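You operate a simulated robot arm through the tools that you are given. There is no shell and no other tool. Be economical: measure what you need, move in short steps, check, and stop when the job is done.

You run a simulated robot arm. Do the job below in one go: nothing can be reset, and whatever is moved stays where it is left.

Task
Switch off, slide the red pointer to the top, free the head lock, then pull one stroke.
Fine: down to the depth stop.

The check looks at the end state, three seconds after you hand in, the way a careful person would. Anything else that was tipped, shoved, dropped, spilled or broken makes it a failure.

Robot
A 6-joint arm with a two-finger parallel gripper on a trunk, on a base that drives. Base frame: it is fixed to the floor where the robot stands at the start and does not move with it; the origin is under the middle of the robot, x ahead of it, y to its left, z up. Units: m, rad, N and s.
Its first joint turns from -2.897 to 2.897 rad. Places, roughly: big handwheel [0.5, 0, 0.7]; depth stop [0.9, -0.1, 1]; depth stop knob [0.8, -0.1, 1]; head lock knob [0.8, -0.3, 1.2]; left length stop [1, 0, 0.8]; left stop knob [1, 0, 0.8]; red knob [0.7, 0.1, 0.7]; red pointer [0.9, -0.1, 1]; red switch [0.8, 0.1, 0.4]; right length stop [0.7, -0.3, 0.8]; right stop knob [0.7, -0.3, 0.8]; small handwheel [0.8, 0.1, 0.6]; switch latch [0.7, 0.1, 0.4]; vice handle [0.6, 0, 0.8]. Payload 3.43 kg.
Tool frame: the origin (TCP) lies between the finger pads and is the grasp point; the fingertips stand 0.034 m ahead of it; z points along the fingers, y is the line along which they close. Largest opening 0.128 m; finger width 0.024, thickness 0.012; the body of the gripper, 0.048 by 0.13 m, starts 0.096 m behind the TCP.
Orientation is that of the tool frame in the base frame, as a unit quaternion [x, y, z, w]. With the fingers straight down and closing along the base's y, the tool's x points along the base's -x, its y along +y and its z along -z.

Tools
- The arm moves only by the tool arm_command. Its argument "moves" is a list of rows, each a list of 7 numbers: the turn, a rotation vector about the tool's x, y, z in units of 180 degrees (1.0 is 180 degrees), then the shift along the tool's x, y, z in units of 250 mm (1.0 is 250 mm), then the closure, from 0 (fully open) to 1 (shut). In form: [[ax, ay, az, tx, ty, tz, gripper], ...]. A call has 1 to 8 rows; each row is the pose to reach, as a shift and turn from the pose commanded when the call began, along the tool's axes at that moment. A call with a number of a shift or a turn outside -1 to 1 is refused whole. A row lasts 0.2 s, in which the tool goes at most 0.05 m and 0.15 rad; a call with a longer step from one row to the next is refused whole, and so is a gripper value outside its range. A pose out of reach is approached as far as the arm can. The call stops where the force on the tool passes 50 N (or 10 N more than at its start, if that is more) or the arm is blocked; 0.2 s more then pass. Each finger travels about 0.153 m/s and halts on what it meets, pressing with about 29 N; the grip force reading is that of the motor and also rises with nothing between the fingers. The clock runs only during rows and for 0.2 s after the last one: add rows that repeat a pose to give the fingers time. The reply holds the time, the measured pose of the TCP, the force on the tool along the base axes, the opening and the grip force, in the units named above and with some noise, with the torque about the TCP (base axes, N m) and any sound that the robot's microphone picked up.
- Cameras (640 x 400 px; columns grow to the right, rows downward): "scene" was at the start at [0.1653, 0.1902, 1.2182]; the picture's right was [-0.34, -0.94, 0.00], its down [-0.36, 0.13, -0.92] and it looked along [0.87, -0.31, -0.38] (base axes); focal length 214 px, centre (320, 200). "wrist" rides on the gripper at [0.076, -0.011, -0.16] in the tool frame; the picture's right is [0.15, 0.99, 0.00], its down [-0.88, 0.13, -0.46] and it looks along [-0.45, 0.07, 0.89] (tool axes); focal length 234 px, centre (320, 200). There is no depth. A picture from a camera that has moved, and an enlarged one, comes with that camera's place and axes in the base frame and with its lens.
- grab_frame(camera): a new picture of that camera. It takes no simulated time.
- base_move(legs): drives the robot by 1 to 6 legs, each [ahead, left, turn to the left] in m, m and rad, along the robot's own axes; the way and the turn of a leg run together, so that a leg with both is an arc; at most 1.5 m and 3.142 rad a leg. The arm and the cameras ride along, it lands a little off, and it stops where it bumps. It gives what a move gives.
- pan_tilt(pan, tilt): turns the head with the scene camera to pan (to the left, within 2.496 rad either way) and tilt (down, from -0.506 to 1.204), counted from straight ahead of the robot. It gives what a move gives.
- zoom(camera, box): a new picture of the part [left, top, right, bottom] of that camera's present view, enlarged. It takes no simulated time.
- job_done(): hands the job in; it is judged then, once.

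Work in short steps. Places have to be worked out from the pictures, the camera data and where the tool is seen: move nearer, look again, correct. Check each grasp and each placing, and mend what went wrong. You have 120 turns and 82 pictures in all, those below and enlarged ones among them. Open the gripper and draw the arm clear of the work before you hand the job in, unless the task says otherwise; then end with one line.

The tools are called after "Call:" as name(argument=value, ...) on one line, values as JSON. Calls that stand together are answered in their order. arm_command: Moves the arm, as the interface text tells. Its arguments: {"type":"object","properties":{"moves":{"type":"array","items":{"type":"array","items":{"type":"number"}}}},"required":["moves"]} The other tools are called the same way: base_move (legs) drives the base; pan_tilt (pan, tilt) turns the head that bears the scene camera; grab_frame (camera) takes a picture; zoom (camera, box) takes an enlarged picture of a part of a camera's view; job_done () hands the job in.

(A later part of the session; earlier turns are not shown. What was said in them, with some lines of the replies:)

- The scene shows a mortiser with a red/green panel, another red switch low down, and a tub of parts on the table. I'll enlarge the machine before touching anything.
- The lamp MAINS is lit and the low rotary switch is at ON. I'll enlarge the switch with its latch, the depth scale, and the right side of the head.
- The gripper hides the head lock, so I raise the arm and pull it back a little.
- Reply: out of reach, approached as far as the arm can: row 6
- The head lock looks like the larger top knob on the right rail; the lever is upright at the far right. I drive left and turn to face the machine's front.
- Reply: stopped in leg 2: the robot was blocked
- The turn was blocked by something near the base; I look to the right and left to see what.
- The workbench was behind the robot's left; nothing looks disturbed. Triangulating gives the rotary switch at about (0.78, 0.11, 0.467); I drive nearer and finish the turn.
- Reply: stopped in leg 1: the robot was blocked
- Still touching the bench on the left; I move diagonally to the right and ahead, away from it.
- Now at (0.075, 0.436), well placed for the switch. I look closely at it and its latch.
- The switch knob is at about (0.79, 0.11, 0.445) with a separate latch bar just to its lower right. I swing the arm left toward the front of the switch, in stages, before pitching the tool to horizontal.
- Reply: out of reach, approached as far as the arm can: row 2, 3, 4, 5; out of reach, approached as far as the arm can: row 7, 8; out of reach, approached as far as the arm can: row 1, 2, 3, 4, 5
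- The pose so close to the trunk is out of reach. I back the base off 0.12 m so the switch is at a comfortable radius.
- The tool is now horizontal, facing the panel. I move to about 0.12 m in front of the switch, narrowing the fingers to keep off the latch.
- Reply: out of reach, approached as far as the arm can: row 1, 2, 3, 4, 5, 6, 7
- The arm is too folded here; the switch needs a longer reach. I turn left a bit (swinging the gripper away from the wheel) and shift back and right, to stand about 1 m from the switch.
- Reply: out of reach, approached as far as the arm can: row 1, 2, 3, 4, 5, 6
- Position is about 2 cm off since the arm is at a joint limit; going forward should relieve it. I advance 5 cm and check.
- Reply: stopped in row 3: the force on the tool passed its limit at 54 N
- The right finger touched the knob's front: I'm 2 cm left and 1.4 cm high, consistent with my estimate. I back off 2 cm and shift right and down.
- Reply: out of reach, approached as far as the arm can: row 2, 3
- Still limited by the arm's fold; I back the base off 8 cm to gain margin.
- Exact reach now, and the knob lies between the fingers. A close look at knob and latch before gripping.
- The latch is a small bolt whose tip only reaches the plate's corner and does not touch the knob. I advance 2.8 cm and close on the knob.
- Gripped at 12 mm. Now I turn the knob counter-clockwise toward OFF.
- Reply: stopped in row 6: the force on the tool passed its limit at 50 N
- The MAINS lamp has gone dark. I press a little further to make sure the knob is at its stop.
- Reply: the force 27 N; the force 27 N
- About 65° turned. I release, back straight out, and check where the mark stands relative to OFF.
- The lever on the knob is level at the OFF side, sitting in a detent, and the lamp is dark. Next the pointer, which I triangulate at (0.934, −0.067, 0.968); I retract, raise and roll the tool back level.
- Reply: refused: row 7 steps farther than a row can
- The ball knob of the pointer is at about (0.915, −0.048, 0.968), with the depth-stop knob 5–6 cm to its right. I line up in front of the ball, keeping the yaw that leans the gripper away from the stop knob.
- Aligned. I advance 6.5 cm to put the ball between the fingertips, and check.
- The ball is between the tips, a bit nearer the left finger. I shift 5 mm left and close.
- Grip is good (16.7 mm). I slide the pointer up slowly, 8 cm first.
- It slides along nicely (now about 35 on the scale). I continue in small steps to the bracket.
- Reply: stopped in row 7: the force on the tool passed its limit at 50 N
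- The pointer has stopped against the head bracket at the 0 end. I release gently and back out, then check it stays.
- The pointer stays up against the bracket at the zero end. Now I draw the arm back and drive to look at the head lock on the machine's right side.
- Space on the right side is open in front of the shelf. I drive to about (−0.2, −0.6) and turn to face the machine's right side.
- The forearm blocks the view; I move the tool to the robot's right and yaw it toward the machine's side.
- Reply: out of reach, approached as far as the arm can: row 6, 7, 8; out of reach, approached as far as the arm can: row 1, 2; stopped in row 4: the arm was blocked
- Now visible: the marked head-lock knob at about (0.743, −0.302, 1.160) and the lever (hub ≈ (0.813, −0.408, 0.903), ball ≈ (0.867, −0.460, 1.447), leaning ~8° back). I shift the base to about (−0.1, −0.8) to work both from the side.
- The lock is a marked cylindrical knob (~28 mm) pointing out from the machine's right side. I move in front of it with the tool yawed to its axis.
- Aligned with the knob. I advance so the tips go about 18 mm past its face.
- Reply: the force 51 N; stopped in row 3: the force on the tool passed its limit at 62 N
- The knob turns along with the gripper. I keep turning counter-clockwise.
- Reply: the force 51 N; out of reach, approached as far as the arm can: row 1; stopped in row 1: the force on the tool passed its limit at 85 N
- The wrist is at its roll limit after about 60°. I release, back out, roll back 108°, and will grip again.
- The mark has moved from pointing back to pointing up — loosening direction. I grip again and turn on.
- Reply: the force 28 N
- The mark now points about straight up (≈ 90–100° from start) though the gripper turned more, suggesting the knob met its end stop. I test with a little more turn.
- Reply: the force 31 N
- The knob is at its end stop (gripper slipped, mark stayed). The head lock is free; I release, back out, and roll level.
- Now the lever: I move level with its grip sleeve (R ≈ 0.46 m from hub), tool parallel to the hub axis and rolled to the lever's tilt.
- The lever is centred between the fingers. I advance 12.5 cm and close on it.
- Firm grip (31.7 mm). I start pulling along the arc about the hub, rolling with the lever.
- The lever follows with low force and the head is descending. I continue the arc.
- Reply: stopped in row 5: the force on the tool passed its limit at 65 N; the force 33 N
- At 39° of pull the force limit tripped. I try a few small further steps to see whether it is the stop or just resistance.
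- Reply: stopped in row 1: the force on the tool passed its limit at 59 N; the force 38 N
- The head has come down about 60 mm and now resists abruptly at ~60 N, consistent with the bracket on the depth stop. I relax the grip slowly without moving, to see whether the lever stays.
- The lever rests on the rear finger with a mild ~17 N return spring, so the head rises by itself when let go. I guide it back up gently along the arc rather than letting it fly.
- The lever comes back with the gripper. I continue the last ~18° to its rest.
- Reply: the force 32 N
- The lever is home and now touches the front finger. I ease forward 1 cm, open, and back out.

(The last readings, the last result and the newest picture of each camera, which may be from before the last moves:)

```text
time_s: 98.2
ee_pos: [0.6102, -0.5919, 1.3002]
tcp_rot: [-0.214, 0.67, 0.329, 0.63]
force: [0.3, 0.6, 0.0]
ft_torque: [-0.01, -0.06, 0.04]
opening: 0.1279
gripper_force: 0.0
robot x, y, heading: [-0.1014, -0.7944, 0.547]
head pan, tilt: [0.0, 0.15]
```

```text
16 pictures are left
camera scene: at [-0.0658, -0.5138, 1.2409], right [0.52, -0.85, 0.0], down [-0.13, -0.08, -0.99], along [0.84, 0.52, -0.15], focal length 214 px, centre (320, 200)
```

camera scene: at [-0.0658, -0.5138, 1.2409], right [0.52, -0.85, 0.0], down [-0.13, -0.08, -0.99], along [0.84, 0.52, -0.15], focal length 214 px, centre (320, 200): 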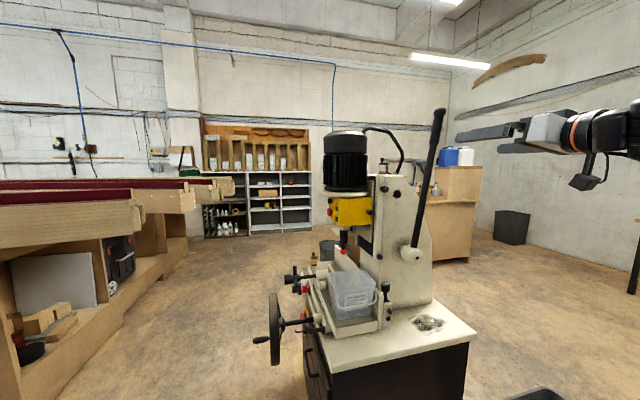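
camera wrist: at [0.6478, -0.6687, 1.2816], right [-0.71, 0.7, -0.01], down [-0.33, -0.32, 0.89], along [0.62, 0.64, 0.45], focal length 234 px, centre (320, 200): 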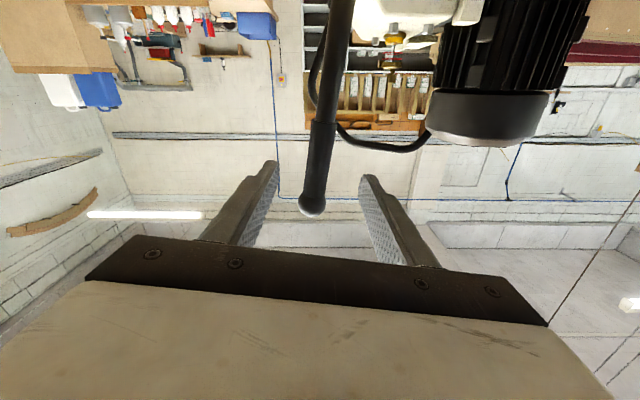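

Lever and head are back at rest. I drive round to the front to read the pointer against the depth stop.

Call:
base_move(legs=[[0.1, 0.5, 0], [0.24, 0.4, 0], [0, 0, -0.8]])

Call:
grab_frame(camera="scene")

```text
time_s: 105.7
ee_pos: [0.3686, -0.2175, 1.3005]
tcp_rot: [0.066, 0.701, 0.055, 0.708]
force: [0.7, -0.5, -0.2]
ft_torque: [-0.01, 0.01, -0.02]
opening: 0.128
gripper_force: 0.1
robot x, y, heading: [-0.2693, 0.1494, -0.257]
head pan, tilt: [0.0, 0.15]
```

```text
15 pictures are left
camera scene: at [-0.047, 0.3223, 1.2409], right [-0.25, -0.97, 0.0], down [-0.14, 0.04, -0.99], along [0.96, -0.25, -0.15], focal length 214 px, centre (320, 200)
```

scene: 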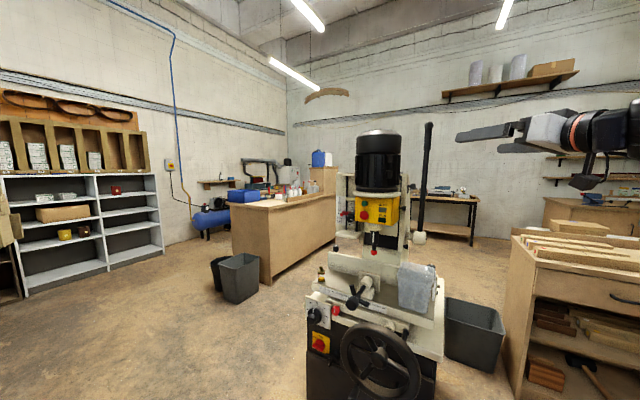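

Call:
zoom(camera="scene", box=[325, 170, 385, 250])

Call:
zoom(camera="scene", box=[300, 320, 348, 360])

```text
5.00 times, centred on (355, 210) of scene
camera zoom: at [-0.047, 0.3223, 1.2409], right [-0.25, -0.97, 0.0], down [-0.14, 0.04, -0.99], along [0.96, -0.25, -0.15], focal length 1072 px, centre (145, 150)
```

zoom: 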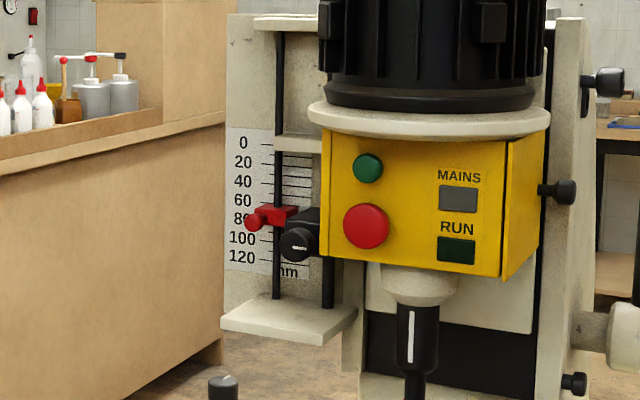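

```text
10.00 times, centred on (324, 340) of scene
camera zoom: at [-0.047, 0.3223, 1.2409], right [-0.25, -0.97, 0.0], down [-0.14, 0.04, -0.99], along [0.96, -0.25, -0.15], focal length 2145 px, centre (280, -1200)
```

zoom: 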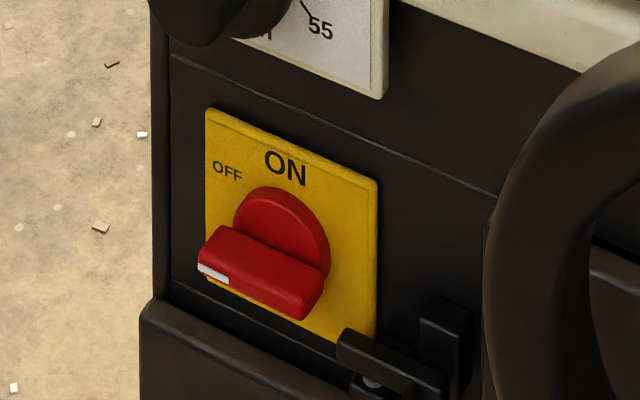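

MAINS is dark, the switch is at OFF, and the pointer sits level with the top of the depth stop, so the stroke reached it. The arm is clear with the gripper open, and I see nothing else disturbed, so I hand in.

Call:
job_done()

```text
The job is handed in.
```

The mortiser is switched off, the red pointer was slid to the top, the head lock is free, and one lever stroke went down to the depth stop. The pointer now marks that depth, and the lever and head are back up.
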